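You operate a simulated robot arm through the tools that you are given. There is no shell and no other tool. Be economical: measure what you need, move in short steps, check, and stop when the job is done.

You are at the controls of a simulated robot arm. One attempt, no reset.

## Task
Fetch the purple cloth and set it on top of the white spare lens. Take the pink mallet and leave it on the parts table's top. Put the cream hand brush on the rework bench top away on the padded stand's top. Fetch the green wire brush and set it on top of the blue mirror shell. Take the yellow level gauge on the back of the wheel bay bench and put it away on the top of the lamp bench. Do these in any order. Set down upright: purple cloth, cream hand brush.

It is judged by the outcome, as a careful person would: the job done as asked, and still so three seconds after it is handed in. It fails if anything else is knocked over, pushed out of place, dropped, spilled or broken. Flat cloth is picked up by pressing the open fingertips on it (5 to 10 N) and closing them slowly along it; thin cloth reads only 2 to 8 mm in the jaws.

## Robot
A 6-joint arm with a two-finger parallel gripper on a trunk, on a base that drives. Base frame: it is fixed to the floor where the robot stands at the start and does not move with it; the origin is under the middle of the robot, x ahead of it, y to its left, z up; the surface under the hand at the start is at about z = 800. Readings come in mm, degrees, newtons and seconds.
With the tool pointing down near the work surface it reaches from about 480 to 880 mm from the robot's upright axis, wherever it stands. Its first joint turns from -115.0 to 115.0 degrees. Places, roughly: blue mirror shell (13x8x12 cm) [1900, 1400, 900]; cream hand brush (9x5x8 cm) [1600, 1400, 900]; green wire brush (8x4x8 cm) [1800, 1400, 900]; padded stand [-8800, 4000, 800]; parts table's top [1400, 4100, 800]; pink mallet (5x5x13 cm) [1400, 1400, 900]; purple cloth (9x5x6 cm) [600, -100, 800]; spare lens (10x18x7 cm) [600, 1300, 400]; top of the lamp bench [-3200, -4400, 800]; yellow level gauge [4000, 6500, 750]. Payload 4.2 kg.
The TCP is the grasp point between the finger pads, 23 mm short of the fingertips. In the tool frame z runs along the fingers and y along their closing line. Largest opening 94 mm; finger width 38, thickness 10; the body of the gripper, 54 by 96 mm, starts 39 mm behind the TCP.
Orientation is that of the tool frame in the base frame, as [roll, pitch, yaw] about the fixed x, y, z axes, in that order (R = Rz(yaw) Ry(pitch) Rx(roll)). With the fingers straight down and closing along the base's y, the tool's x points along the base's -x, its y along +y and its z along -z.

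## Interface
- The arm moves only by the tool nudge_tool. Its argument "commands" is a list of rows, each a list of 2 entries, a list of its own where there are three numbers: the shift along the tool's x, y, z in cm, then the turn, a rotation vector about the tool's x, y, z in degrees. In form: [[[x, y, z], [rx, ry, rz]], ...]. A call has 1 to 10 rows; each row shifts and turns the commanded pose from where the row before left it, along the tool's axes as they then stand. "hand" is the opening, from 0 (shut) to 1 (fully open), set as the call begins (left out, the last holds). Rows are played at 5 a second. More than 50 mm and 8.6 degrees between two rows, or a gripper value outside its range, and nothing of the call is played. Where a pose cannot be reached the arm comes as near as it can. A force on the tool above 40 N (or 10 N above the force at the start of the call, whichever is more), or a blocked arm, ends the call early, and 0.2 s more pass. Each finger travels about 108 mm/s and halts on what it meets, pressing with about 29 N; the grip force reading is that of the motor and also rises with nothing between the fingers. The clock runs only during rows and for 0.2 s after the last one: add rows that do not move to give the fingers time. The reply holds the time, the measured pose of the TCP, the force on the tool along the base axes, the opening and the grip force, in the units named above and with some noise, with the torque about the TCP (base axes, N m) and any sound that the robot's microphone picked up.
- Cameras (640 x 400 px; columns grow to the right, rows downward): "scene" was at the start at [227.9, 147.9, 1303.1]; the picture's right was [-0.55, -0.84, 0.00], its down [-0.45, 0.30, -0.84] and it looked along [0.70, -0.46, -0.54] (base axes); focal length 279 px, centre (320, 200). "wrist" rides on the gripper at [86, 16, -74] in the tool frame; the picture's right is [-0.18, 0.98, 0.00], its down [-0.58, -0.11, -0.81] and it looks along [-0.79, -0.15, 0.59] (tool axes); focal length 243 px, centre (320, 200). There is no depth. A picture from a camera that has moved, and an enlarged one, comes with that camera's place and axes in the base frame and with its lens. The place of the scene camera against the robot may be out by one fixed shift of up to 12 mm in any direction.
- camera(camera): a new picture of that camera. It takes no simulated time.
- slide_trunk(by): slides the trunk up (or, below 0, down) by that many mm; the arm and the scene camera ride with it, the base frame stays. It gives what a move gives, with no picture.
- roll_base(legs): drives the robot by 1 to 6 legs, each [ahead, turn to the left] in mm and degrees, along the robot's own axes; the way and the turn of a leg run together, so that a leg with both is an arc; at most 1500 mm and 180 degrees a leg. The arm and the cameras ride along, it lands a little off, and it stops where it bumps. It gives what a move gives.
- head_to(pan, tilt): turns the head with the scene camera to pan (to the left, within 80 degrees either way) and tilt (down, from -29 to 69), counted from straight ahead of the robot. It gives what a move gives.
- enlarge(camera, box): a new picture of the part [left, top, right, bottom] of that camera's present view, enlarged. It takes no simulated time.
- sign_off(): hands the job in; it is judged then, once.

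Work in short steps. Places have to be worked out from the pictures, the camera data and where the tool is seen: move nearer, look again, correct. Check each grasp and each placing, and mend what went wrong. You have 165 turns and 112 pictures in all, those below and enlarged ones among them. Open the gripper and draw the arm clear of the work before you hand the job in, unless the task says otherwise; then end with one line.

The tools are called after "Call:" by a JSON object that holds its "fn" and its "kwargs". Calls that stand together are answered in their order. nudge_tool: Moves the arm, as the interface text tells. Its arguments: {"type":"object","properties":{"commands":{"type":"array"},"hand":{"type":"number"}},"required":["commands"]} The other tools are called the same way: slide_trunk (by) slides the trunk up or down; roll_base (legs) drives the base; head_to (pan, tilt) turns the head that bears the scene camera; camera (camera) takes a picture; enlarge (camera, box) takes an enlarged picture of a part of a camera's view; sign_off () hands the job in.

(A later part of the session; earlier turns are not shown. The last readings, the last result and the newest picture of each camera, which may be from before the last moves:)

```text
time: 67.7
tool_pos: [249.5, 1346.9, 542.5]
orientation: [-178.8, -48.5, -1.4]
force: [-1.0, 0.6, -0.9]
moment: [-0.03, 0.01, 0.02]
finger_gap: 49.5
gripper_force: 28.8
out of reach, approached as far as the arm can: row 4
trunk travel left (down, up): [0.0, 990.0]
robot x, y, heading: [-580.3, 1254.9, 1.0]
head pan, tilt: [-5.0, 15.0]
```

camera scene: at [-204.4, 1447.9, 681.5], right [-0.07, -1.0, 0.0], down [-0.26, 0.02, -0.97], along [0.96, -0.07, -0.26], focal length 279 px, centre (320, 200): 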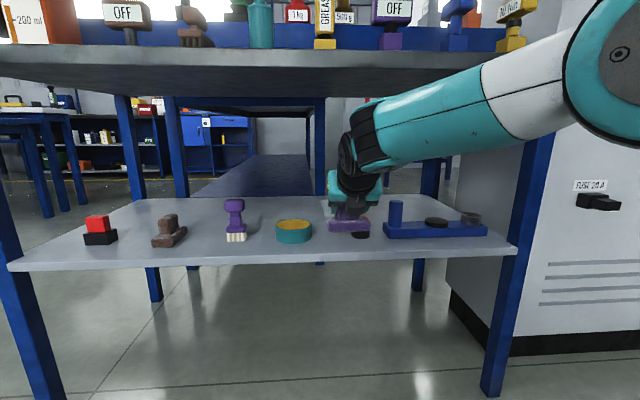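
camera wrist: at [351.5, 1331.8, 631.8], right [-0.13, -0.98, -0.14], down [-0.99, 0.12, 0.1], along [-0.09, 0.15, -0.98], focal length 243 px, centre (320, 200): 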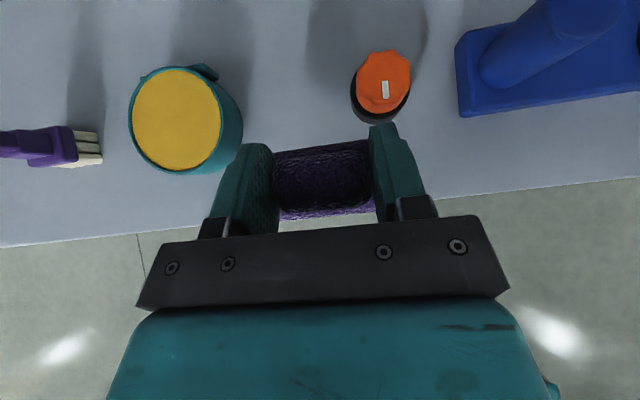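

The limit is about 825 mm from the axis in this pose. I look at the forearm to judge whether it passes under the bench edge when I drive in.

Call:
{"fn": "nudge_tool", "kwargs": {"commands": [[[-0.66, 0, -0.75], [0, 0, 0]], [[0, 0, 0], [0, 0, 0]]]}}

Call:
{"fn": "camera", "kwargs": {"camera": "scene"}}

```text
time: 68.3
tool_pos: [237.7, 1348.2, 543.8]
orientation: [-179.6, -48.4, -0.7]
force: [0.8, -0.4, -0.8]
moment: [-0.03, 0.0, 0.01]
finger_gap: 49.6
gripper_force: 28.9
trunk travel left (down, up): [0.0, 990.0]
robot x, y, heading: [-580.6, 1251.1, 1.3]
head pan, tilt: [-5.0, 15.0]
```

```text
79 pictures are left
camera scene: at [-340.2, 1445.2, 681.7], right [-0.07, -1.0, 0.0], down [-0.26, 0.02, -0.97], along [0.96, -0.07, -0.26], focal length 279 px, centre (320, 200)
```

scene: 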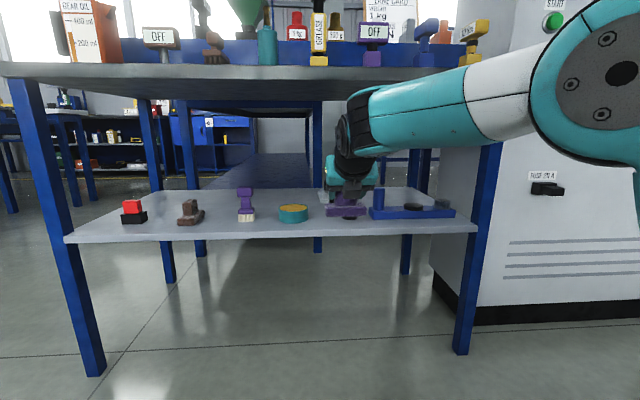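

The forearm would pass about 35–45 mm under the bench edge. I shift y by −17 and raise 8 mm, then drive ahead 250 mm and look.

Call:
{"fn": "nudge_tool", "kwargs": {"commands": [[[0.6, 0.9, -0.53], [0, 0, 0]], [[0, 0.8, 0], [0, 0, 0]], [[0, 0, 0], [0, 0, 0]]]}}

Call:
{"fn": "roll_base", "kwargs": {"legs": [[200, 0]]}}

Call:
{"fn": "camera", "kwargs": {"camera": "wrist"}}

Call:
{"fn": "camera", "kwargs": {"camera": "scene"}}

```text
time: 69.1
tool_pos: [237.5, 1330.3, 549.1]
orientation: [-178.8, -48.5, -1.5]
force: [0.2, -0.2, -0.7]
moment: [0.0, 0.01, 0.02]
finger_gap: 49.6
gripper_force: 29.0
out of reach, approached as far as the arm can: row 2
trunk travel left (down, up): [0.0, 990.0]
robot x, y, heading: [-585.7, 1251.8, 1.0]
head pan, tilt: [-5.0, 15.0]
```

```text
time: 70.7
tool_pos: [437.0, 1335.3, 547.3]
orientation: [-178.8, -48.6, -1.4]
force: [1.3, -0.5, -1.0]
moment: [0.02, -0.01, 0.0]
finger_gap: 49.7
gripper_force: 29.4
trunk travel left (down, up): [0.0, 990.0]
robot x, y, heading: [-382.6, 1253.7, 1.5]
head pan, tilt: [-5.0, 15.0]
```

```text
78 pictures are left
camera wrist: at [439.1, 1317.9, 662.2], right [-0.13, -0.98, -0.15], down [-0.99, 0.12, 0.1], along [-0.08, 0.16, -0.98], focal length 243 px, centre (320, 200)
```

wrist: 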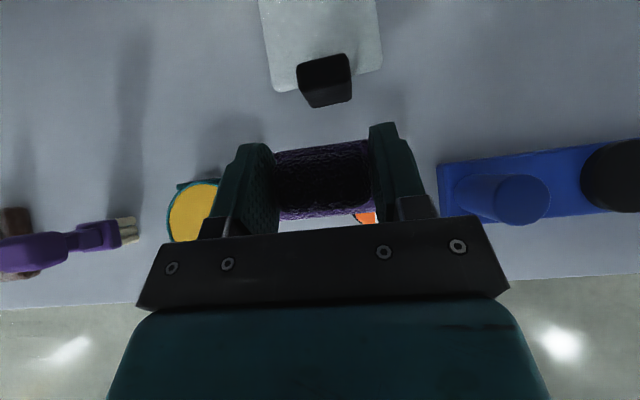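

```text
77 pictures are left
camera scene: at [-141.2, 1449.8, 681.7], right [-0.07, -1.0, 0.0], down [-0.26, 0.02, -0.97], along [0.96, -0.06, -0.26], focal length 279 px, centre (320, 200)
```

scene: 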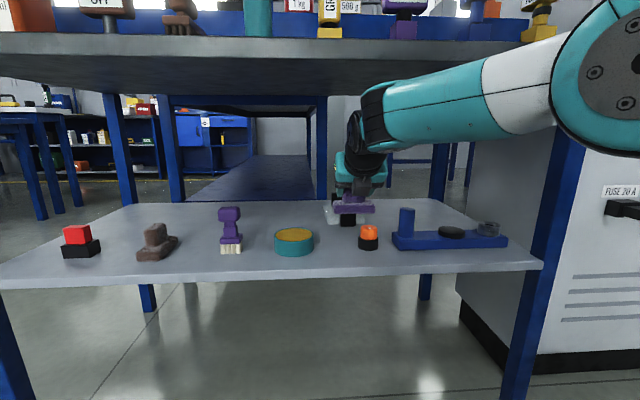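

Front block: x 508–526, top ≈ 482; plate y 1286–1382, centre ≈ 1334, running from x 527 to ~670. I pull the arm in 18 mm and up 5 mm to be well reachable, then drive ahead 175 mm.

Call:
{"fn": "nudge_tool", "kwargs": {"commands": [[[-1.2, 0, -1.35], [0, 0, 0]], [[0.4, 0, -0.35], [0, 0, 0]], [[0, 0, 0], [0, 0, 0]]]}}

Call:
{"fn": "roll_base", "kwargs": {"legs": [[80, 0]]}}

Call:
{"fn": "camera", "kwargs": {"camera": "scene"}}

```text
time: 71.5
tool_pos: [418.7, 1334.9, 551.8]
orientation: [-178.8, -48.4, -1.4]
force: [-0.5, 0.4, -0.9]
moment: [-0.01, -0.02, -0.03]
finger_gap: 49.4
gripper_force: 29.3
trunk travel left (down, up): [0.0, 990.0]
robot x, y, heading: [-384.5, 1257.3, 1.1]
head pan, tilt: [-5.0, 15.0]
```

```text
time: 72.5
tool_pos: [500.9, 1338.3, 552.6]
orientation: [-178.8, -48.4, -1.3]
force: [-0.5, -0.2, -0.5]
moment: [0.01, 0.02, -0.02]
finger_gap: 49.4
gripper_force: 28.8
trunk travel left (down, up): [0.0, 990.0]
robot x, y, heading: [-301.3, 1251.8, 1.3]
head pan, tilt: [-5.0, 15.0]
```

```text
76 pictures are left
camera scene: at [-59.8, 1451.7, 681.7], right [-0.07, -1.0, 0.0], down [-0.26, 0.02, -0.97], along [0.96, -0.06, -0.26], focal length 279 px, centre (320, 200)
```

scene: 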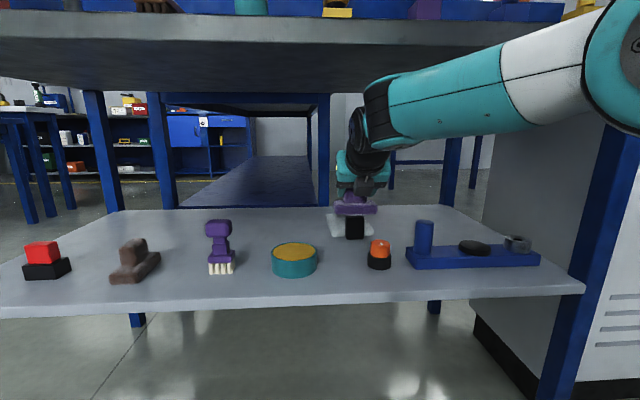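

Clearance under the bench is about 22 mm by this view. I drive the remaining 94 mm.

Call:
{"fn": "roll_base", "kwargs": {"legs": [[94, 0]]}}

Call:
{"fn": "camera", "kwargs": {"camera": "wrist"}}

Call:
{"fn": "enlarge", "kwargs": {"camera": "scene", "box": [280, 150, 440, 270]}}

```text
time: 73.7
tool_pos: [594.6, 1339.3, 553.2]
orientation: [-178.8, -48.4, -1.3]
force: [-0.4, 0.8, -1.9]
moment: [-0.01, 0.02, -0.01]
finger_gap: 49.6
gripper_force: 28.8
trunk travel left (down, up): [0.0, 990.0]
robot x, y, heading: [-206.4, 1260.1, 1.2]
head pan, tilt: [-5.0, 15.0]
```

```text
75 pictures are left
camera wrist: at [596.6, 1321.2, 666.4], right [-0.13, -0.98, -0.15], down [-0.99, 0.12, 0.1], along [-0.08, 0.16, -0.98], focal length 243 px, centre (320, 200)
```

wrist: 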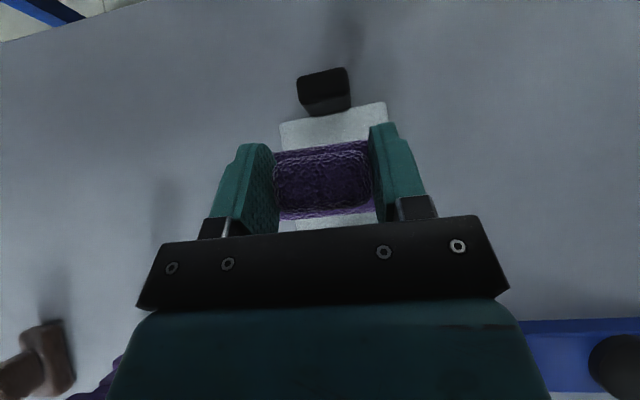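

```text
3.33 times, centred on (360, 210) of scene
camera zoom: at [34.1, 1453.4, 681.7], right [-0.07, -1.0, 0.0], down [-0.26, 0.02, -0.97], along [0.96, -0.06, -0.26], focal length 929 px, centre (187, 167)
```

zoom: 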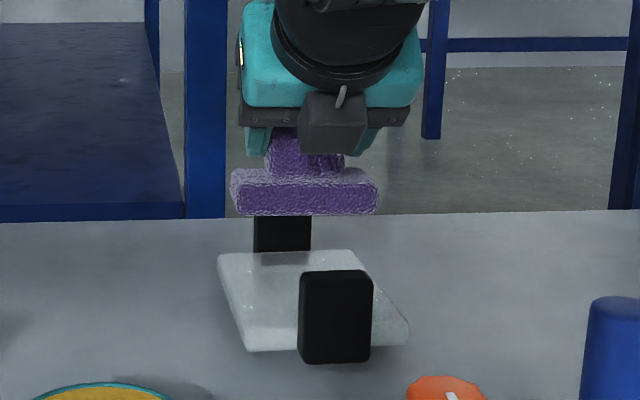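

Centred over the plate (plate x 527–657, y ≈ 1335). I shift y by −4 mm and lower 44 mm.

Call:
{"fn": "nudge_tool", "kwargs": {"commands": [[[-0.95, 0.2, 0.7], [0, 0, 0]], [[-0.9, 0.2, 0.8], [0, 0, 0]], [[-0.75, 0, 0.66], [0, 0, 0]], [[-0.7, 0, 0.6], [0, 0, 0]], [[0, 0, 0], [0, 0, 0]]]}}

Call:
{"fn": "enlarge", "kwargs": {"camera": "scene", "box": [280, 150, 440, 270]}}

```text
time: 74.9
tool_pos: [594.0, 1335.5, 509.0]
orientation: [-178.8, -48.5, -1.4]
force: [-0.2, 0.1, -0.8]
moment: [0.0, -0.06, -0.01]
finger_gap: 49.3
gripper_force: 29.2
trunk travel left (down, up): [0.0, 990.0]
robot x, y, heading: [-207.6, 1257.1, 1.2]
head pan, tilt: [-5.0, 15.0]
```

```text
3.33 times, centred on (360, 210) of scene
camera zoom: at [34.1, 1453.4, 681.7], right [-0.07, -1.0, 0.0], down [-0.26, 0.02, -0.97], along [0.96, -0.06, -0.26], focal length 929 px, centre (187, 167)
```

zoom: 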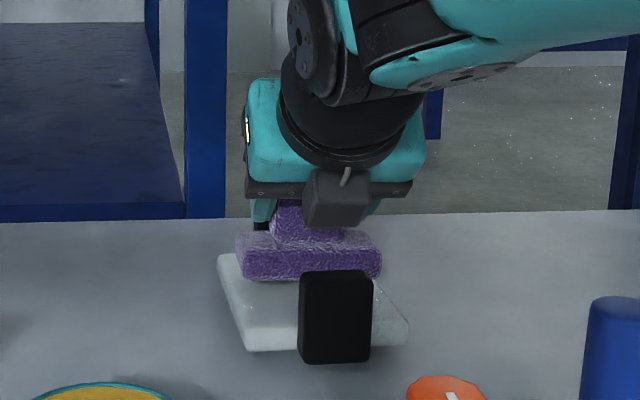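

Nearly down; I continue in 2 mm steps until contact.

Call:
{"fn": "nudge_tool", "kwargs": {"commands": [[[-0.15, 0, 0.13], [0, 0, 0]], [[-0.15, 0, 0.13], [0, 0, 0]], [[-0.15, 0, 0.13], [0, 0, 0]], [[0, 0, 0], [0, 0, 0]]]}}

```text
time: 75.9
tool_pos: [593.8, 1336.6, 504.5]
orientation: [-178.8, -48.5, -1.3]
force: [-0.4, -0.1, -0.9]
moment: [0.03, 0.01, 0.02]
finger_gap: 49.6
gripper_force: 29.1
trunk travel left (down, up): [0.0, 990.0]
robot x, y, heading: [-209.1, 1256.5, 1.2]
head pan, tilt: [-5.0, 15.0]
```

Call:
{"fn": "nudge_tool", "kwargs": {"commands": [[[-0.15, 0, 0.13], [0, 0, 0]], [[-0.15, 0, 0.13], [0, 0, 0]], [[0, 0, 0], [0, 0, 0]], [[-0.15, 0, 0.13], [0, 0, 0]], [[0, 0, 0], [0, 0, 0]], [[-0.15, 0, 0.13], [0, 0, 0]], [[0, 0, 0], [0, 0, 0]]]}}

Call:
{"fn": "enlarge", "kwargs": {"camera": "scene", "box": [280, 150, 440, 270]}}

```text
time: 77.5
tool_pos: [593.3, 1337.3, 502.1]
orientation: [-178.4, -49.1, -1.6]
force: [1.5, -1.2, 40.3]
moment: [-0.65, 0.37, -0.01]
finger_gap: 49.7
gripper_force: 29.3
trunk travel left (down, up): [0.0, 990.0]
robot x, y, heading: [-207.8, 1258.4, 1.2]
head pan, tilt: [-5.0, 15.0]
```

```text
3.33 times, centred on (360, 210) of scene
camera zoom: at [33.3, 1453.3, 682.3], right [-0.07, -1.0, 0.0], down [-0.26, 0.02, -0.97], along [0.96, -0.06, -0.26], focal length 929 px, centre (187, 167)
```

zoom: 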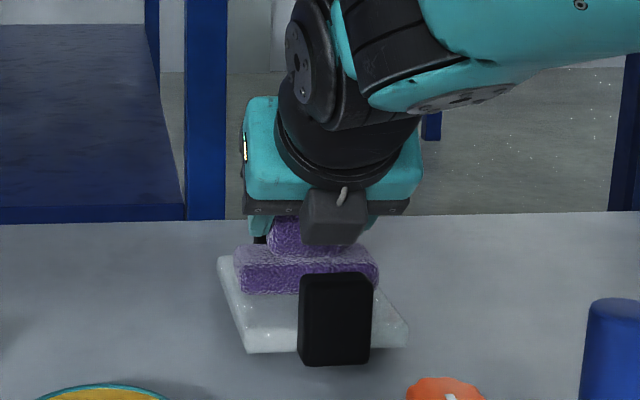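

Contact is firm (40 N) at z 502. I relieve 3 mm, open, and draw back along the tool axis.

Call:
{"fn": "nudge_tool", "kwargs": {"commands": [[[0.2, 0, -0.18], [0, 0, 0]], [[0, 0, 0], [0, 0, 0]]]}}

Call:
{"fn": "nudge_tool", "kwargs": {"commands": [[[0, 0, 0], [0, 0, 0]], [[0, 0, 0], [0, 0, 0]], [[0, 0, 0], [0, 0, 0]], [[0, 0, -1], [0, 0, 0]], [[0, 0, -2], [0, 0, 0]], [[0, 0, -2], [0, 0, 0]], [[0, 0, -1.5], [0, 0, 0]], [[0, 0, 0], [0, 0, 0]]], "hand": 1}}

Call:
{"fn": "camera", "kwargs": {"camera": "wrist"}}

Call:
{"fn": "enlarge", "kwargs": {"camera": "scene", "box": [280, 150, 440, 270]}}

```text
time: 78.1
tool_pos: [593.3, 1336.6, 501.6]
orientation: [-178.6, -48.9, -1.4]
force: [2.8, 2.4, 30.0]
moment: [-0.27, -0.13, 0.0]
finger_gap: 49.4
gripper_force: 28.9
trunk travel left (down, up): [0.0, 990.0]
robot x, y, heading: [-205.0, 1259.5, 1.3]
head pan, tilt: [-5.0, 15.0]
```

```text
time: 79.9
tool_pos: [544.3, 1335.7, 542.0]
orientation: [-178.8, -48.4, -1.4]
force: [-0.4, -0.2, -0.7]
moment: [0.02, 0.01, -0.02]
finger_gap: 94.3
gripper_force: 0.0
trunk travel left (down, up): [0.0, 990.0]
robot x, y, heading: [-209.2, 1258.9, 1.4]
head pan, tilt: [-5.0, 15.0]
```

```text
71 pictures are left
camera wrist: at [546.6, 1317.4, 655.3], right [-0.13, -0.98, -0.15], down [-0.99, 0.12, 0.1], along [-0.08, 0.16, -0.98], focal length 243 px, centre (320, 200)
```

wrist: 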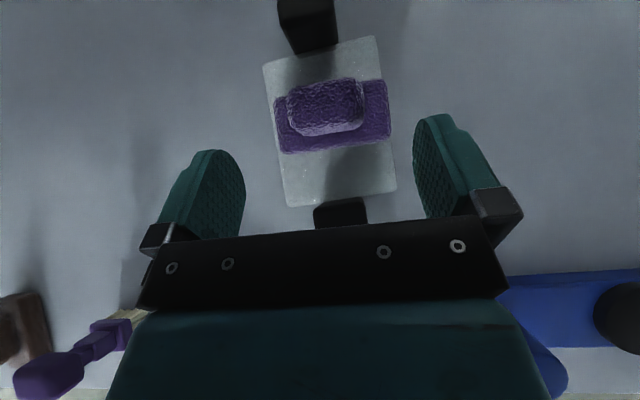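

```text
3.33 times, centred on (360, 210) of scene
camera zoom: at [34.1, 1453.4, 681.7], right [-0.07, -1.0, 0.0], down [-0.26, 0.02, -0.97], along [0.96, -0.06, -0.26], focal length 929 px, centre (187, 167)
```

zoom: 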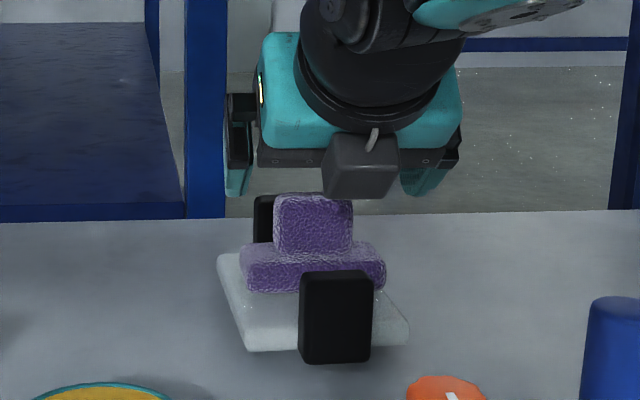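

The cloth sits upright on the lens plate. I drive straight back 380 mm, then raise the trunk.

Call:
{"fn": "roll_base", "kwargs": {"legs": [[-380, 0]]}}

Call:
{"fn": "slide_trunk", "kwargs": {"by": 400}}

Call:
{"fn": "slide_trunk", "kwargs": {"by": 300}}

Call:
{"fn": "head_to", "kwargs": {"pan": 30, "tilt": 15}}

Call:
{"fn": "camera", "kwargs": {"camera": "scene"}}

```text
time: 82.3
tool_pos: [161.5, 1326.7, 542.0]
orientation: [-178.8, -48.5, -1.4]
force: [-0.1, -0.2, -0.3]
moment: [-0.01, -0.02, 0.02]
finger_gap: 94.0
gripper_force: 0.0
trunk travel left (down, up): [0.0, 990.0]
robot x, y, heading: [-589.8, 1250.4, 0.9]
head pan, tilt: [-5.0, 15.0]
```

```text
time: 86.1
tool_pos: [161.4, 1327.2, 942.4]
orientation: [-179.0, -48.4, -1.5]
force: [0.6, -0.1, -0.2]
moment: [-0.03, 0.01, 0.03]
finger_gap: 94.0
gripper_force: 0.1
trunk travel left (down, up): [-400.0, 590.0]
robot x, y, heading: [-593.4, 1253.3, 1.1]
head pan, tilt: [-5.0, 15.0]
```

```text
time: 89.1
tool_pos: [161.9, 1328.6, 1241.3]
orientation: [-178.9, -48.6, -1.5]
force: [0.0, 0.1, 0.0]
moment: [0.0, -0.02, -0.01]
finger_gap: 93.8
gripper_force: 0.0
trunk travel left (down, up): [-700.0, 290.0]
robot x, y, heading: [-593.2, 1256.6, 1.3]
head pan, tilt: [-5.0, 15.0]
```

```text
time: 90.1
tool_pos: [162.1, 1327.2, 1242.2]
orientation: [-178.7, -48.5, -1.6]
force: [0.0, -0.7, -0.2]
moment: [0.01, 0.01, 0.0]
finger_gap: 93.9
gripper_force: 0.0
trunk travel left (down, up): [-700.0, 290.0]
robot x, y, heading: [-589.0, 1255.2, 0.9]
head pan, tilt: [30.0, 15.0]
```

```text
69 pictures are left
camera scene: at [-361.0, 1499.9, 1381.7], right [0.52, -0.86, 0.0], down [-0.22, -0.13, -0.97], along [0.83, 0.5, -0.26], focal length 279 px, centre (320, 200)
```

scene: 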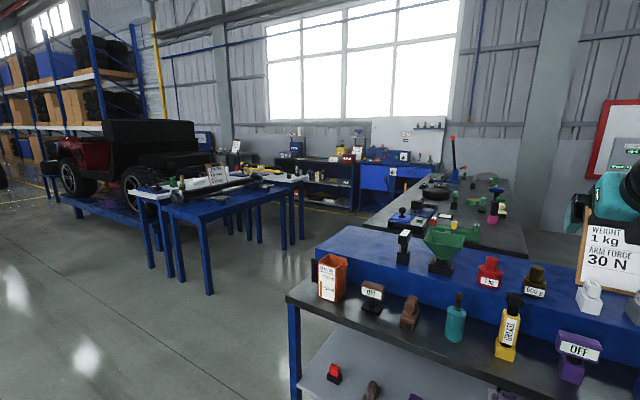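

The rework bench runs along x (about 1000–3000), with items near its right-hand side. I enlarge that part to identify items and access.

Call:
{"fn": "enlarge", "kwargs": {"camera": "scene", "box": [350, 130, 550, 260]}}

Call:
{"fn": "head_to", "kwargs": {"pan": -25, "tilt": 12}}

Call:
{"fn": "camera", "kwargs": {"camera": "scene"}}

```text
3.08 times, centred on (450, 195) of scene
camera zoom: at [-361.0, 1499.9, 1381.7], right [0.52, -0.86, 0.0], down [-0.22, -0.13, -0.97], along [0.83, 0.5, -0.26], focal length 857 px, centre (-80, 215)
```

zoom: 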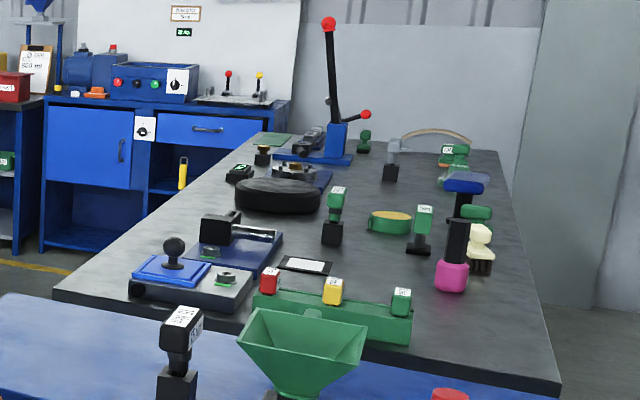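

```text
time: 91.3
tool_pos: [162.9, 1328.0, 1242.7]
orientation: [-178.8, -48.5, -1.5]
force: [1.1, 0.1, 0.1]
moment: [-0.03, 0.0, 0.02]
finger_gap: 94.0
gripper_force: 0.0
trunk travel left (down, up): [-700.0, 290.0]
robot x, y, heading: [-591.0, 1253.0, 1.1]
head pan, tilt: [-25.0, 12.0]
```

```text
67 pictures are left
camera scene: at [-355.7, 1414.0, 1386.6], right [-0.4, -0.91, 0.0], down [-0.19, 0.08, -0.98], along [0.89, -0.4, -0.21], focal length 279 px, centre (320, 200)
```

scene: 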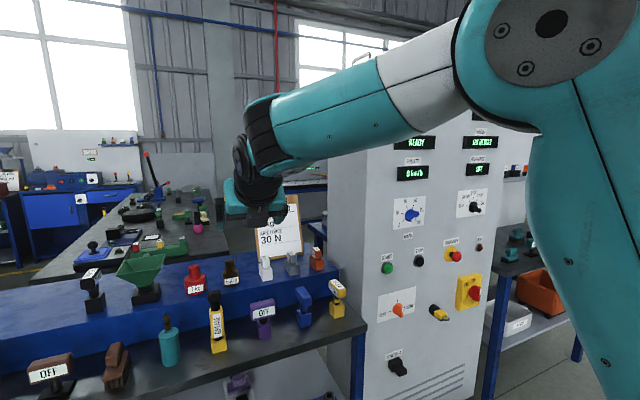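

Mallet, cream brush, green brush and mirror shell stand near the bench's right edge (y ≈ 1300), so I need the aisle on that side. I raise the trunk to see over and find the way.

Call:
{"fn": "slide_trunk", "kwargs": {"by": 290}}

Call:
{"fn": "head_to", "kwargs": {"pan": 0, "tilt": 15}}

Call:
{"fn": "camera", "kwargs": {"camera": "scene"}}

```text
time: 94.3
tool_pos: [162.4, 1328.0, 1532.8]
orientation: [-178.9, -48.5, -1.5]
force: [0.5, -0.2, 0.3]
moment: [-0.03, -0.04, -0.01]
finger_gap: 94.1
gripper_force: 0.1
trunk travel left (down, up): [-990.0, 0.0]
robot x, y, heading: [-591.3, 1255.5, 1.0]
head pan, tilt: [-25.0, 12.0]
```

```text
time: 95.2
tool_pos: [162.8, 1327.0, 1531.7]
orientation: [-178.7, -48.5, -1.5]
force: [0.7, -0.1, 0.6]
moment: [0.0, 0.03, 0.03]
finger_gap: 94.0
gripper_force: 0.0
trunk travel left (down, up): [-990.0, 0.0]
robot x, y, heading: [-590.8, 1253.9, 1.0]
head pan, tilt: [0.0, 15.0]
```

```text
66 pictures are left
camera scene: at [-347.6, 1453.4, 1671.7], right [0.02, -1.0, 0.0], down [-0.26, 0.0, -0.97], along [0.97, 0.02, -0.26], focal length 279 px, centre (320, 200)
```

scene: 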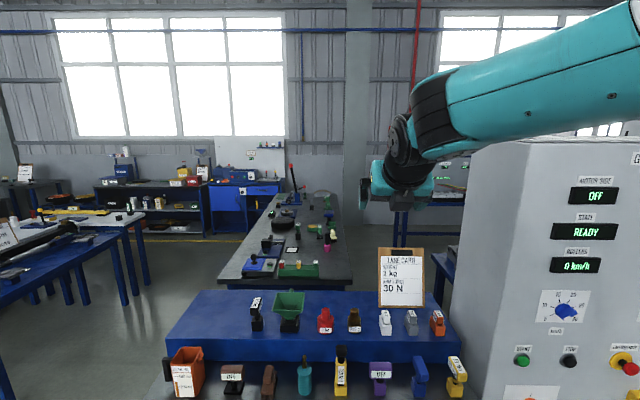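

I undo the hand's tilt, then drive to the right (−y) along the aisle to look for a way around bench 1 to the rework bench's right side.

Call:
{"fn": "nudge_tool", "kwargs": {"commands": [[[0, 0, 0], [0, -8.1, 0]], [[0, 0, 0], [0, -8.1, 0]], [[0, 0, 0], [0, -8.1, 0]], [[0, 0, 0], [0, -8.1, 0]], [[0, 0, 0], [0, -8.1, 0]], [[0, 0, 0], [0, -8.1, 0]], [[0, 0, 0], [0, 0, 0]]]}}

Call:
{"fn": "roll_base", "kwargs": {"legs": [[0, -90], [1200, 0], [700, 0]]}}

Call:
{"fn": "head_to", "kwargs": {"pan": 35, "tilt": 20}}

Call:
{"fn": "camera", "kwargs": {"camera": "scene"}}

```text
time: 96.8
tool_pos: [162.1, 1327.5, 1530.9]
orientation: [-179.3, 0.1, -0.6]
force: [1.3, 0.2, -0.3]
moment: [0.0, 0.04, -0.01]
finger_gap: 94.3
gripper_force: 0.0
trunk travel left (down, up): [-990.0, 0.0]
robot x, y, heading: [-592.3, 1253.3, 1.1]
head pan, tilt: [0.0, 15.0]
```

```text
time: 98.3
tool_pos: [163.5, 1175.2, 1533.4]
orientation: [-179.3, 0.1, -12.1]
force: [-0.7, -0.5, 1.1]
moment: [0.0, -0.03, -0.01]
finger_gap: 93.7
gripper_force: 0.0
trunk travel left (down, up): [-990.0, 0.0]
robot x, y, heading: [-587.2, 1254.8, -10.2]
head pan, tilt: [0.0, 15.0]
stopped in leg 1: the robot was blocked; the commanded pose is now the measured one
```

```text
time: 99.3
tool_pos: [164.5, 1175.3, 1532.6]
orientation: [-179.2, 0.1, -12.2]
force: [0.2, -0.2, 0.3]
moment: [0.0, 0.03, -0.01]
finger_gap: 93.9
gripper_force: 0.0
trunk travel left (down, up): [-990.0, 0.0]
robot x, y, heading: [-587.6, 1252.8, -10.2]
head pan, tilt: [35.0, 20.0]
```

```text
65 pictures are left
camera scene: at [-318.1, 1457.2, 1663.6], right [0.42, -0.91, 0.0], down [-0.31, -0.14, -0.94], along [0.85, 0.39, -0.34], focal length 279 px, centre (320, 200)
```

scene: 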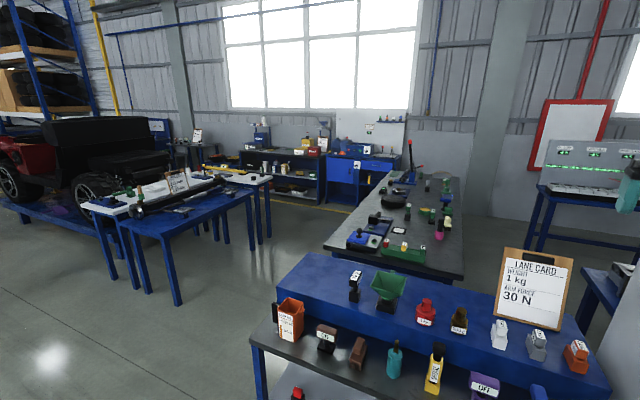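

The base's rear bumped the platform behind. I pull the arm in, go ahead 170 mm, then turn right and drive.

Call:
{"fn": "nudge_tool", "kwargs": {"commands": [[[-4, 0, 0], [0, 0, 0]], [[-4, 0, 0], [0, 0, 0]], [[-4, 0, 0], [0, 0, 0]], [[-4, 0, 0], [0, 0, 0]], [[0, 0, 0], [0, 0, 0]]]}}

Call:
{"fn": "roll_base", "kwargs": {"legs": [[200, 0], [0, -80], [1200, 0], [700, 0]]}}

Call:
{"fn": "head_to", "kwargs": {"pan": 40, "tilt": 20}}

Call:
{"fn": "camera", "kwargs": {"camera": "scene"}}

```text
time: 100.5
tool_pos: [17.5, 1207.1, 1536.5]
orientation: [-179.2, 0.0, -12.1]
force: [0.1, -1.1, -0.1]
moment: [0.01, -0.04, -0.01]
finger_gap: 93.9
gripper_force: 0.1
out of reach, approached as far as the arm can: row 1
trunk travel left (down, up): [-990.0, 0.0]
robot x, y, heading: [-589.6, 1252.0, -10.2]
head pan, tilt: [35.0, 20.0]
```

```text
time: 114.4
tool_pos: [-317.3, -1250.4, 1536.6]
orientation: [-179.2, 0.1, -91.8]
force: [-0.4, 0.6, 0.4]
moment: [0.0, 0.02, 0.0]
finger_gap: 93.9
gripper_force: 0.1
trunk travel left (down, up): [-990.0, 0.0]
robot x, y, heading: [-380.8, -644.5, -90.0]
head pan, tilt: [35.0, 20.0]
```

```text
time: 115.1
tool_pos: [-317.1, -1250.5, 1536.8]
orientation: [-179.1, 0.1, -91.8]
force: [-0.2, 0.2, 0.6]
moment: [-0.05, -0.02, 0.0]
finger_gap: 94.1
gripper_force: 0.0
trunk travel left (down, up): [-990.0, 0.0]
robot x, y, heading: [-382.9, -646.2, -90.0]
head pan, tilt: [40.0, 20.0]
```

```text
64 pictures are left
camera scene: at [-125.6, -867.9, 1663.5], right [-0.77, -0.64, 0.0], down [-0.22, 0.26, -0.94], along [0.6, -0.72, -0.34], focal length 279 px, centre (320, 200)
```

scene: 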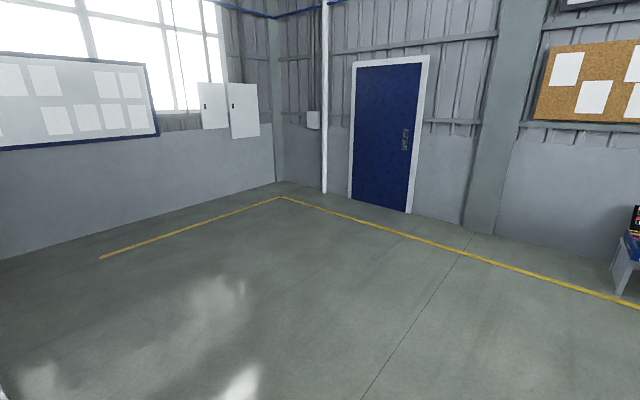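

Wide open floor on this side. I go on to y ≈ −1350, turn left and drive +x to about x 1450, then look to the left.

Call:
{"fn": "roll_base", "kwargs": {"legs": [[700, 0], [0, 90], [1400, 0], [400, 0]]}}

Call:
{"fn": "head_to", "kwargs": {"pan": 75, "tilt": 18}}

Call:
{"fn": "camera", "kwargs": {"camera": "scene"}}

```text
time: 117.9
tool_pos: [-328.4, -1743.8, 1534.6]
orientation: [-179.4, 0.2, -93.4]
force: [0.7, 0.2, 0.1]
moment: [0.02, -0.03, -0.01]
finger_gap: 94.0
gripper_force: 0.2
trunk travel left (down, up): [-990.0, 0.0]
robot x, y, heading: [-376.5, -1133.8, -91.6]
head pan, tilt: [40.0, 20.0]
stopped in leg 1: the robot was blocked; the commanded pose is now the measured one
```

```text
time: 118.9
tool_pos: [-329.0, -1742.8, 1534.5]
orientation: [-179.2, 0.3, -93.3]
force: [-0.5, 0.1, 0.1]
moment: [0.05, 0.02, 0.02]
finger_gap: 93.9
gripper_force: 0.0
trunk travel left (down, up): [-990.0, 0.0]
robot x, y, heading: [-377.3, -1138.1, -91.8]
head pan, tilt: [75.0, 18.0]
```

```text
63 pictures are left
camera scene: at [-95.1, -1319.6, 1666.8], right [-0.28, -0.96, 0.0], down [-0.3, 0.09, -0.95], along [0.91, -0.27, -0.31], focal length 279 px, centre (320, 200)
```

scene: 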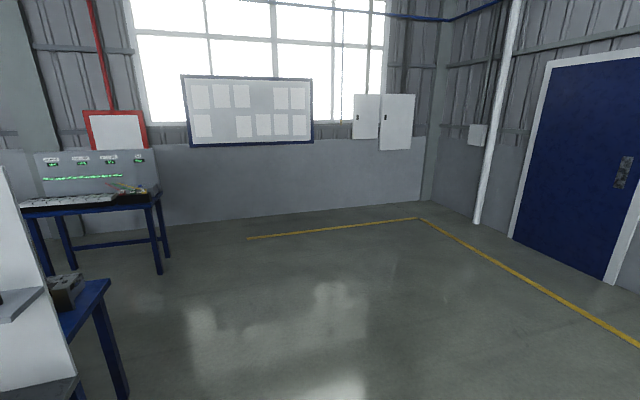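

Blocked at y −1134 by something low ahead; I look there.

Call:
{"fn": "head_to", "kwargs": {"pan": 0, "tilt": 45}}

Call:
{"fn": "camera", "kwargs": {"camera": "scene"}}

```text
time: 120.4
tool_pos: [-328.1, -1745.1, 1534.7]
orientation: [-179.2, 0.0, -93.3]
force: [-0.6, -0.1, 0.2]
moment: [0.0, 0.04, 0.0]
finger_gap: 94.0
gripper_force: 0.1
trunk travel left (down, up): [-990.0, 0.0]
robot x, y, heading: [-375.9, -1139.9, -91.5]
head pan, tilt: [0.0, 45.0]
```

```text
62 pictures are left
camera scene: at [-186.6, -1374.4, 1624.9], right [-1.0, 0.03, 0.0], down [0.02, 0.71, -0.71], along [-0.02, -0.71, -0.71], focal length 279 px, centre (320, 200)
```

scene: 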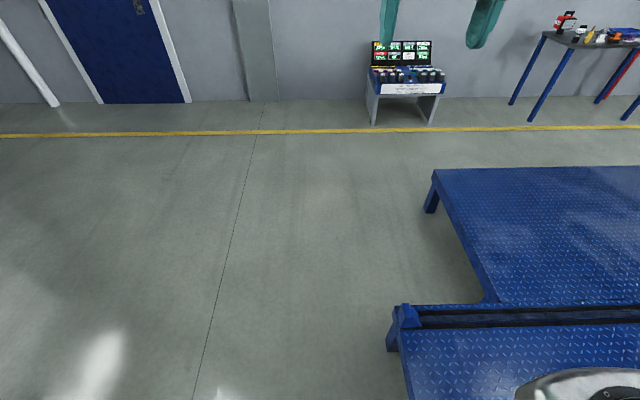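

The low lift platform's edge touched the robot's right front. I back off, turn half-left and go diagonally past it, then straight along +x.

Call:
{"fn": "roll_base", "kwargs": {"legs": [[-100, 0], [0, 45], [700, 0], [0, 46], [1300, 0]]}}

Call:
{"fn": "head_to", "kwargs": {"pan": 75, "tilt": 20}}

Call:
{"fn": "camera", "kwargs": {"camera": "scene"}}

```text
time: 123.3
tool_pos: [25.2, -1477.0, 1533.4]
orientation: [-179.2, 0.2, -56.0]
force: [0.0, -0.3, -0.3]
moment: [-0.01, 0.01, 0.01]
finger_gap: 94.3
gripper_force: 0.1
trunk travel left (down, up): [-990.0, 0.0]
robot x, y, heading: [-379.7, -1025.4, -55.7]
head pan, tilt: [0.0, 45.0]
stopped in leg 2: the robot was blocked; the commanded pose is now the measured one
```

```text
time: 124.7
tool_pos: [24.8, -1476.9, 1535.7]
orientation: [-179.3, 0.2, -56.0]
force: [0.0, 0.7, -0.2]
moment: [0.0, 0.02, -0.03]
finger_gap: 94.0
gripper_force: 0.1
trunk travel left (down, up): [-990.0, 0.0]
robot x, y, heading: [-382.2, -1025.7, -55.7]
head pan, tilt: [75.0, 20.0]
```

```text
61 pictures are left
camera scene: at [-46.0, -1008.0, 1663.5], right [0.33, -0.94, 0.0], down [-0.32, -0.11, -0.94], along [0.89, 0.31, -0.34], focal length 279 px, centre (320, 200)
```

scene: 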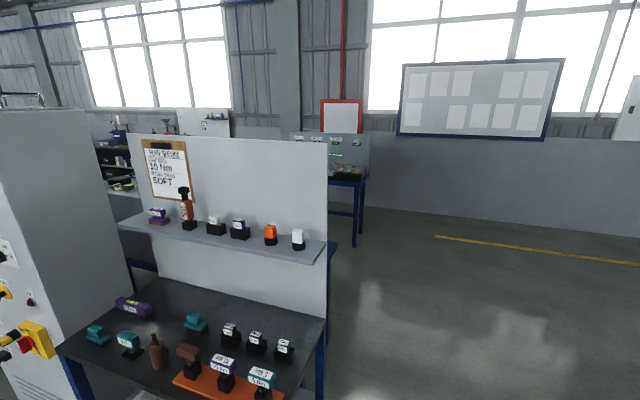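

Its rear corner touched the platform, but the heading of −56° is free ahead. I drive on and then turn to +x.

Call:
{"fn": "roll_base", "kwargs": {"legs": [[600, 0], [0, 56], [1450, 0]]}}

Call:
{"fn": "head_to", "kwargs": {"pan": 75, "tilt": 20}}

Call:
{"fn": "camera", "kwargs": {"camera": "scene"}}

```text
time: 125.5
tool_pos: [22.8, -1481.5, 1533.8]
orientation: [-179.3, 0.2, -56.3]
force: [-0.8, 0.1, 0.0]
moment: [0.0, 0.01, -0.04]
finger_gap: 93.7
gripper_force: 0.2
trunk travel left (down, up): [-990.0, 0.0]
robot x, y, heading: [-380.4, -1026.0, -56.3]
head pan, tilt: [75.0, 20.0]
stopped in leg 1: the robot was blocked; the commanded pose is now the measured one
```

```text
time: 126.1
tool_pos: [23.3, -1480.4, 1533.7]
orientation: [-179.3, 0.2, -56.3]
force: [0.4, 0.0, 0.2]
moment: [-0.01, -0.01, 0.02]
finger_gap: 94.0
gripper_force: 0.0
trunk travel left (down, up): [-990.0, 0.0]
robot x, y, heading: [-380.9, -1021.9, -56.1]
head pan, tilt: [75.0, 20.0]
```

```text
60 pictures are left
camera scene: at [-44.6, -1011.4, 1663.5], right [0.32, -0.95, 0.0], down [-0.32, -0.11, -0.94], along [0.89, 0.3, -0.34], focal length 279 px, centre (320, 200)
```

scene: 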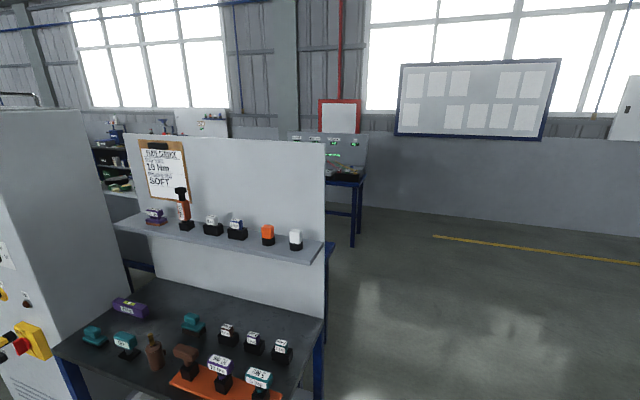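

Blocked at once going ahead; I look steeply down in front of the base.

Call:
{"fn": "head_to", "kwargs": {"pan": -10, "tilt": 69}}

Call:
{"fn": "camera", "kwargs": {"camera": "scene"}}

Call:
{"fn": "head_to", "kwargs": {"pan": -75, "tilt": 55}}

Call:
{"fn": "camera", "kwargs": {"camera": "scene"}}

```text
time: 127.7
tool_pos: [23.0, -1480.3, 1533.6]
orientation: [-179.3, 0.2, -56.3]
force: [0.0, -0.3, 0.6]
moment: [-0.03, 0.04, -0.01]
finger_gap: 94.0
gripper_force: 0.0
trunk travel left (down, up): [-990.0, 0.0]
robot x, y, heading: [-384.6, -1024.3, -56.4]
head pan, tilt: [-10.0, 68.8]
```

```text
59 pictures are left
camera scene: at [-110.0, -1092.6, 1596.0], right [-0.91, -0.41, 0.0], down [-0.38, 0.85, -0.36], along [0.15, -0.33, -0.93], focal length 279 px, centre (320, 200)
```

scene: 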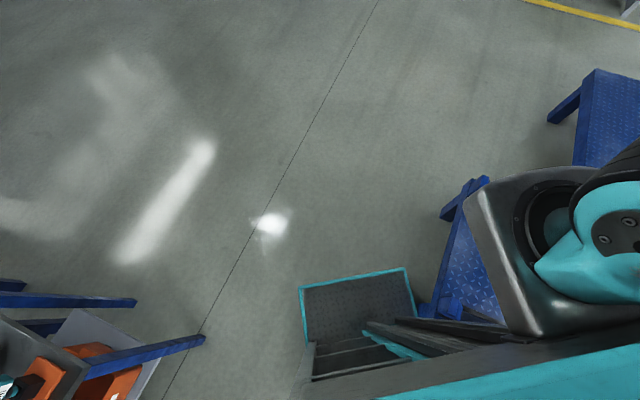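

```text
time: 129.1
tool_pos: [22.4, -1481.3, 1534.2]
orientation: [-179.3, 0.2, -56.3]
force: [0.6, -0.3, -0.5]
moment: [0.01, 0.01, 0.0]
finger_gap: 93.9
gripper_force: 0.1
trunk travel left (down, up): [-990.0, 0.0]
robot x, y, heading: [-381.4, -1025.5, -56.1]
head pan, tilt: [-75.0, 55.0]
```

```text
58 pictures are left
camera scene: at [-180.1, -1095.8, 1611.4], right [-0.75, 0.66, 0.0], down [0.54, 0.62, -0.57], along [-0.38, -0.43, -0.82], focal length 279 px, centre (320, 200)
```

scene: 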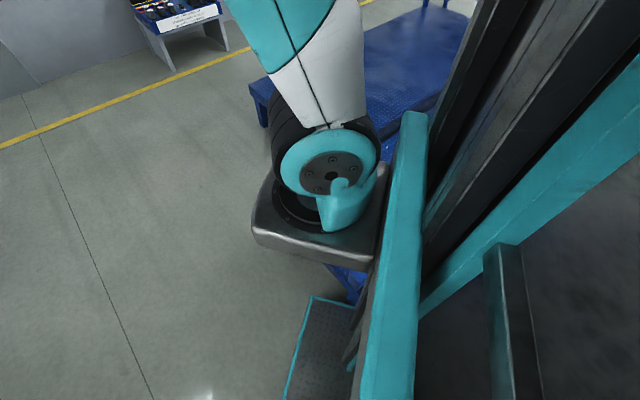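

The platform's leg is right at the base's front-right corner. I turn back to −91°, reverse, and take a diagonal that stays between the platform and bench 1.

Call:
{"fn": "roll_base", "kwargs": {"legs": [[0, -35], [-400, 0], [0, 50], [930, 0], [0, 41], [1150, 0]]}}

Call:
{"fn": "head_to", "kwargs": {"pan": 75, "tilt": 20}}

Call:
{"fn": "camera", "kwargs": {"camera": "scene"}}

```text
time: 147.3
tool_pos: [2074.1, -1179.5, 1534.0]
orientation: [-179.3, 0.3, -1.1]
force: [-0.4, 0.1, 0.2]
moment: [0.01, 0.03, 0.02]
finger_gap: 94.2
gripper_force: 0.1
trunk travel left (down, up): [-990.0, 0.0]
robot x, y, heading: [1466.4, -1249.3, -0.8]
head pan, tilt: [-75.0, 55.0]
```

```text
time: 149.7
tool_pos: [2073.2, -1178.6, 1534.0]
orientation: [-179.2, 0.3, -1.1]
force: [0.2, -0.2, -0.4]
moment: [0.02, 0.0, -0.02]
finger_gap: 93.6
gripper_force: 0.1
trunk travel left (down, up): [-990.0, 0.0]
robot x, y, heading: [1472.1, -1248.5, -0.9]
head pan, tilt: [75.0, 20.0]
```

```text
57 pictures are left
camera scene: at [1652.2, -967.4, 1663.5], right [0.96, -0.27, 0.0], down [-0.09, -0.33, -0.94], along [0.26, 0.9, -0.34], focal length 279 px, centre (320, 200)
```

scene: 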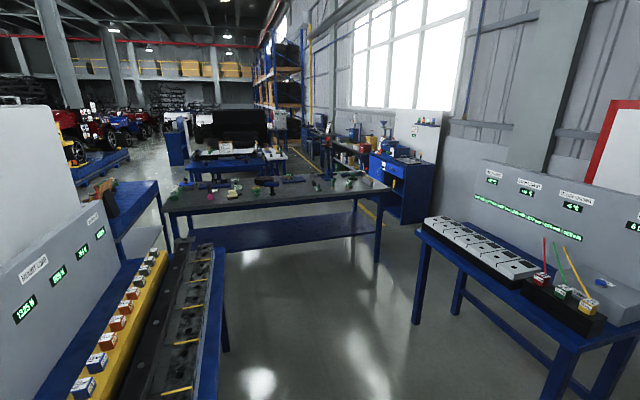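

A clear aisle (x 1480–2800) leads to the rework bench front at y ≈ 1290. I drive to about (1775, 760) facing +y.

Call:
{"fn": "roll_base", "kwargs": {"legs": [[310, 0], [0, 91], [1400, 0], [600, 0]]}}

Call:
{"fn": "head_to", "kwargs": {"pan": 0, "tilt": 40}}

Call:
{"fn": "camera", "kwargs": {"camera": "scene"}}

```text
time: 165.1
tool_pos: [1818.5, 1349.1, 1534.2]
orientation: [-179.3, 0.2, 87.1]
force: [0.2, -0.7, 0.1]
moment: [-0.01, -0.02, -0.01]
finger_gap: 94.3
gripper_force: 0.1
trunk travel left (down, up): [-990.0, 0.0]
robot x, y, heading: [1868.9, 745.9, 87.4]
head pan, tilt: [75.0, 20.0]
```

```text
time: 166.6
tool_pos: [1817.2, 1349.8, 1534.7]
orientation: [-179.3, 0.2, 87.1]
force: [0.6, -0.5, -0.4]
moment: [-0.01, 0.06, 0.0]
finger_gap: 93.8
gripper_force: 0.1
trunk travel left (down, up): [-990.0, 0.0]
robot x, y, heading: [1867.7, 743.5, 87.2]
head pan, tilt: [0.0, 40.0]
```

```text
56 pictures are left
camera scene: at [1687.9, 991.3, 1632.2], right [1.0, -0.05, 0.0], down [-0.03, -0.64, -0.77], along [0.04, 0.77, -0.64], focal length 279 px, centre (320, 200)
```

scene: 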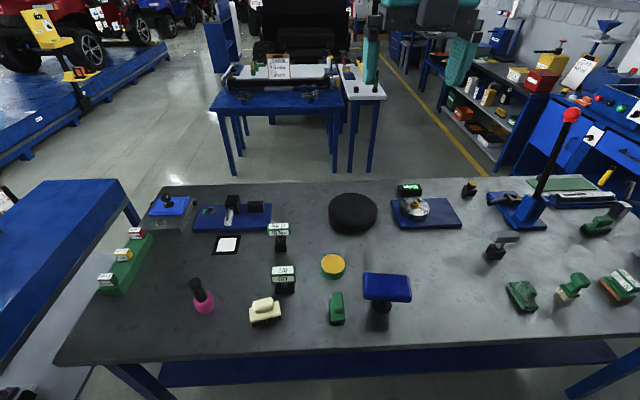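

All four rework-bench things are in view. I enlarge them.

Call:
{"fn": "enlarge", "kwargs": {"camera": "scene", "box": [170, 240, 430, 360]}}

```text
2.46 times, centred on (300, 300) of scene
camera zoom: at [1687.9, 991.3, 1632.2], right [1.0, -0.05, 0.0], down [-0.03, -0.64, -0.77], along [0.04, 0.77, -0.64], focal length 686 px, centre (369, -46)
```

zoom: 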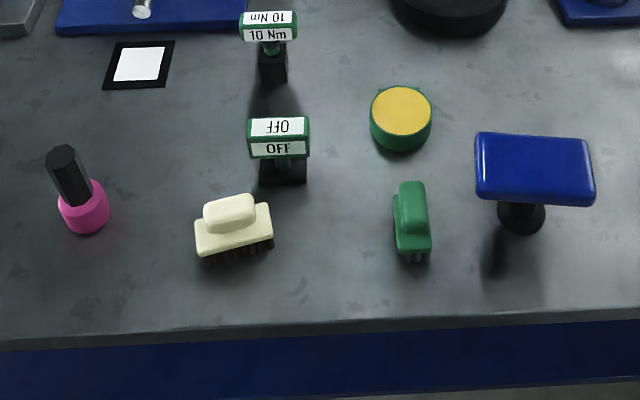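

The green brush is near (1757, 1403), aligned with y, and the hand already closes along x. I lower the trunk 340 and bring the hand above it.

Call:
{"fn": "slide_trunk", "kwargs": {"by": -340}}

Call:
{"fn": "nudge_tool", "kwargs": {"commands": [[[2.7, -3, 0], [0, 0, 0]], [[2.7, -3, 0], [0, 0, 0]], [[0, 0, 4.5], [0, 0, 0]], [[0, 0, 4.5], [0, 0, 0]], [[0, 0, 4.5], [0, 0, 0]], [[0, 0, 4.5], [0, 0, 0]], [[0, 0, 0], [0, 0, 0]]]}}

Call:
{"fn": "camera", "kwargs": {"camera": "wrist"}}

Call:
{"fn": "camera", "kwargs": {"camera": "scene"}}

```text
time: 169.9
tool_pos: [1817.8, 1349.9, 1194.7]
orientation: [-179.3, 0.2, 87.1]
force: [-0.5, 0.5, 1.1]
moment: [-0.01, -0.03, 0.02]
finger_gap: 93.9
gripper_force: 0.0
trunk travel left (down, up): [-650.0, 340.0]
robot x, y, heading: [1870.7, 739.3, 87.3]
head pan, tilt: [0.0, 40.0]
```

```text
time: 171.5
tool_pos: [1758.8, 1407.5, 1013.1]
orientation: [-179.3, 0.1, 87.1]
force: [0.6, 0.0, 0.5]
moment: [0.01, 0.04, 0.04]
finger_gap: 94.0
gripper_force: 0.1
trunk travel left (down, up): [-650.0, 340.0]
robot x, y, heading: [1868.4, 742.1, 87.3]
head pan, tilt: [0.0, 40.0]
```

```text
54 pictures are left
camera wrist: at [1781.1, 1492.9, 1086.5], right [0.97, -0.23, -0.01], down [-0.13, -0.57, 0.81], along [-0.2, -0.79, -0.59], focal length 243 px, centre (320, 200)
```

wrist: 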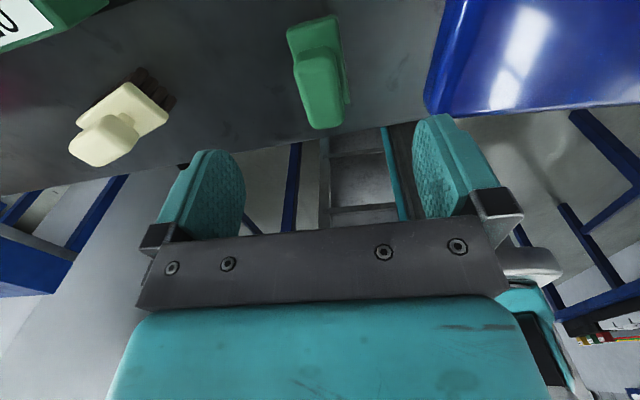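

```text
53 pictures are left
camera scene: at [1688.0, 991.2, 1292.2], right [1.0, -0.05, 0.0], down [-0.03, -0.64, -0.77], along [0.04, 0.77, -0.64], focal length 279 px, centre (320, 200)
```

scene: 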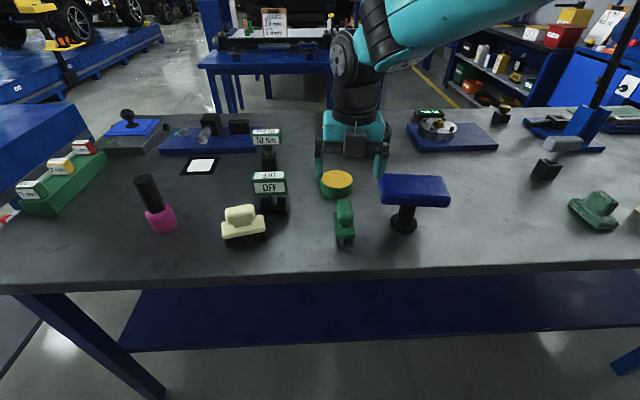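

The brush is roughly under the hand. I descend 45 mm and look again to fix height and y.

Call:
{"fn": "nudge_tool", "kwargs": {"commands": [[[0, 0, 2.5], [0, 0, 0]], [[0, 0, 2.3], [0, 0, 0]], [[0, 0, 0], [0, 0, 0]]]}}

Call:
{"fn": "camera", "kwargs": {"camera": "wrist"}}

Call:
{"fn": "enlarge", "kwargs": {"camera": "scene", "box": [210, 130, 470, 280]}}

```text
time: 172.3
tool_pos: [1758.2, 1406.0, 966.5]
orientation: [-179.3, 0.2, 87.1]
force: [-0.6, 0.0, 0.2]
moment: [0.01, -0.02, 0.01]
finger_gap: 94.2
gripper_force: 0.0
trunk travel left (down, up): [-650.0, 340.0]
robot x, y, heading: [1871.1, 744.3, 87.4]
head pan, tilt: [0.0, 40.0]
```

```text
52 pictures are left
camera wrist: at [1780.4, 1490.9, 1039.3], right [0.97, -0.23, -0.01], down [-0.13, -0.57, 0.81], along [-0.2, -0.79, -0.59], focal length 243 px, centre (320, 200)
```

wrist: 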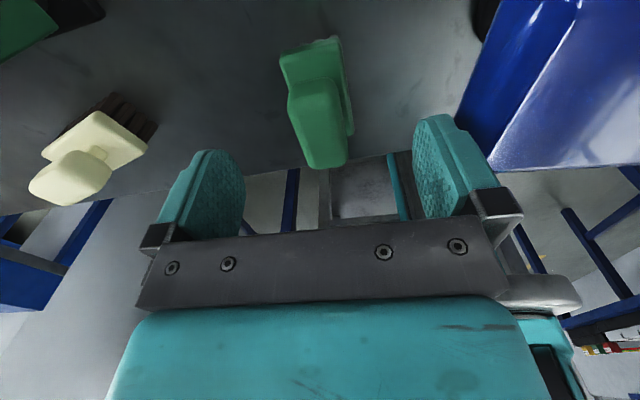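

```text
2.46 times, centred on (340, 205) of scene
camera zoom: at [1687.9, 991.2, 1292.1], right [1.0, -0.05, 0.0], down [-0.03, -0.64, -0.77], along [0.04, 0.77, -0.64], focal length 686 px, centre (271, 188)
```

zoom: 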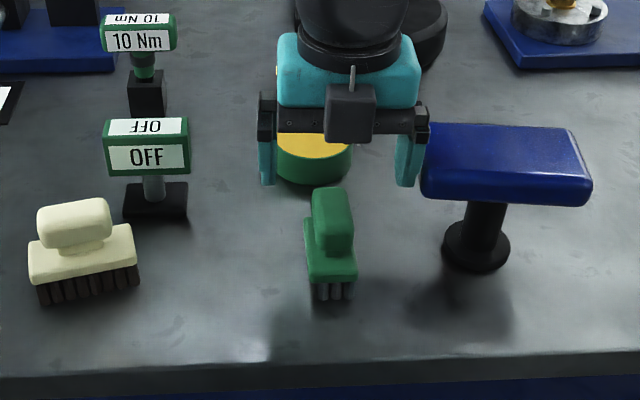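

The brush's knob top is near z 922 and the blue shell's plate starts only ~20 mm beyond the right finger, so I narrow the opening to 66 mm and descend to z 910.

Call:
{"fn": "nudge_tool", "kwargs": {"commands": [[[0, 0, 0], [0, 0, 0]], [[0, 0, 0], [0, 0, 0]], [[0, 0, 2], [0, 0, 0]], [[0, 0, 2], [0, 0, 0]], [[0, 0, 1.6], [0, 0, 0]], [[0, 0, 0], [0, 0, 0]]], "hand": 0.7}}

Call:
{"fn": "enlarge", "kwargs": {"camera": "scene", "box": [270, 130, 430, 260]}}

Call:
{"fn": "camera", "kwargs": {"camera": "wrist"}}

```text
time: 173.7
tool_pos: [1757.3, 1402.9, 911.3]
orientation: [-179.3, 0.2, 87.2]
force: [0.8, 0.7, 1.1]
moment: [0.0, 0.01, -0.02]
finger_gap: 65.5
gripper_force: 0.1
trunk travel left (down, up): [-650.0, 340.0]
robot x, y, heading: [1872.0, 742.0, 87.5]
head pan, tilt: [0.0, 40.0]
```

```text
3.08 times, centred on (350, 195) of scene
camera zoom: at [1687.9, 991.2, 1292.1], right [1.0, -0.05, 0.0], down [-0.03, -0.64, -0.77], along [0.04, 0.77, -0.64], focal length 857 px, centre (228, 215)
```

zoom: 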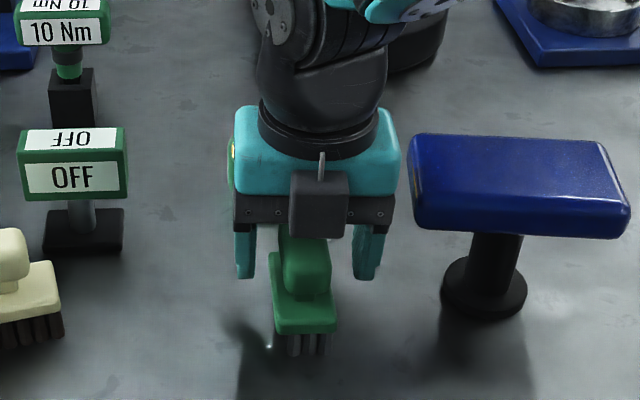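

```text
49 pictures are left
camera wrist: at [1779.8, 1489.5, 984.2], right [0.97, -0.23, -0.01], down [-0.13, -0.57, 0.81], along [-0.2, -0.79, -0.59], focal length 243 px, centre (320, 200)
```

wrist: 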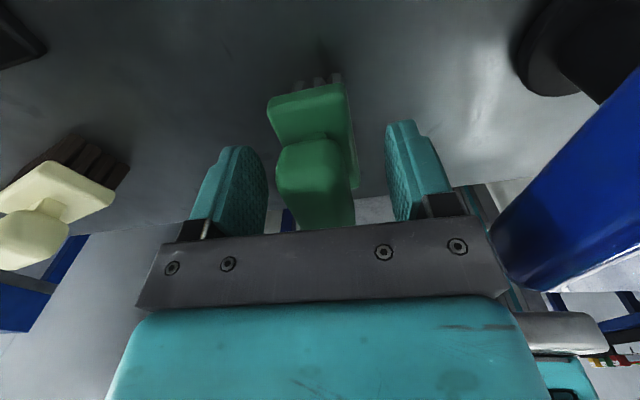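

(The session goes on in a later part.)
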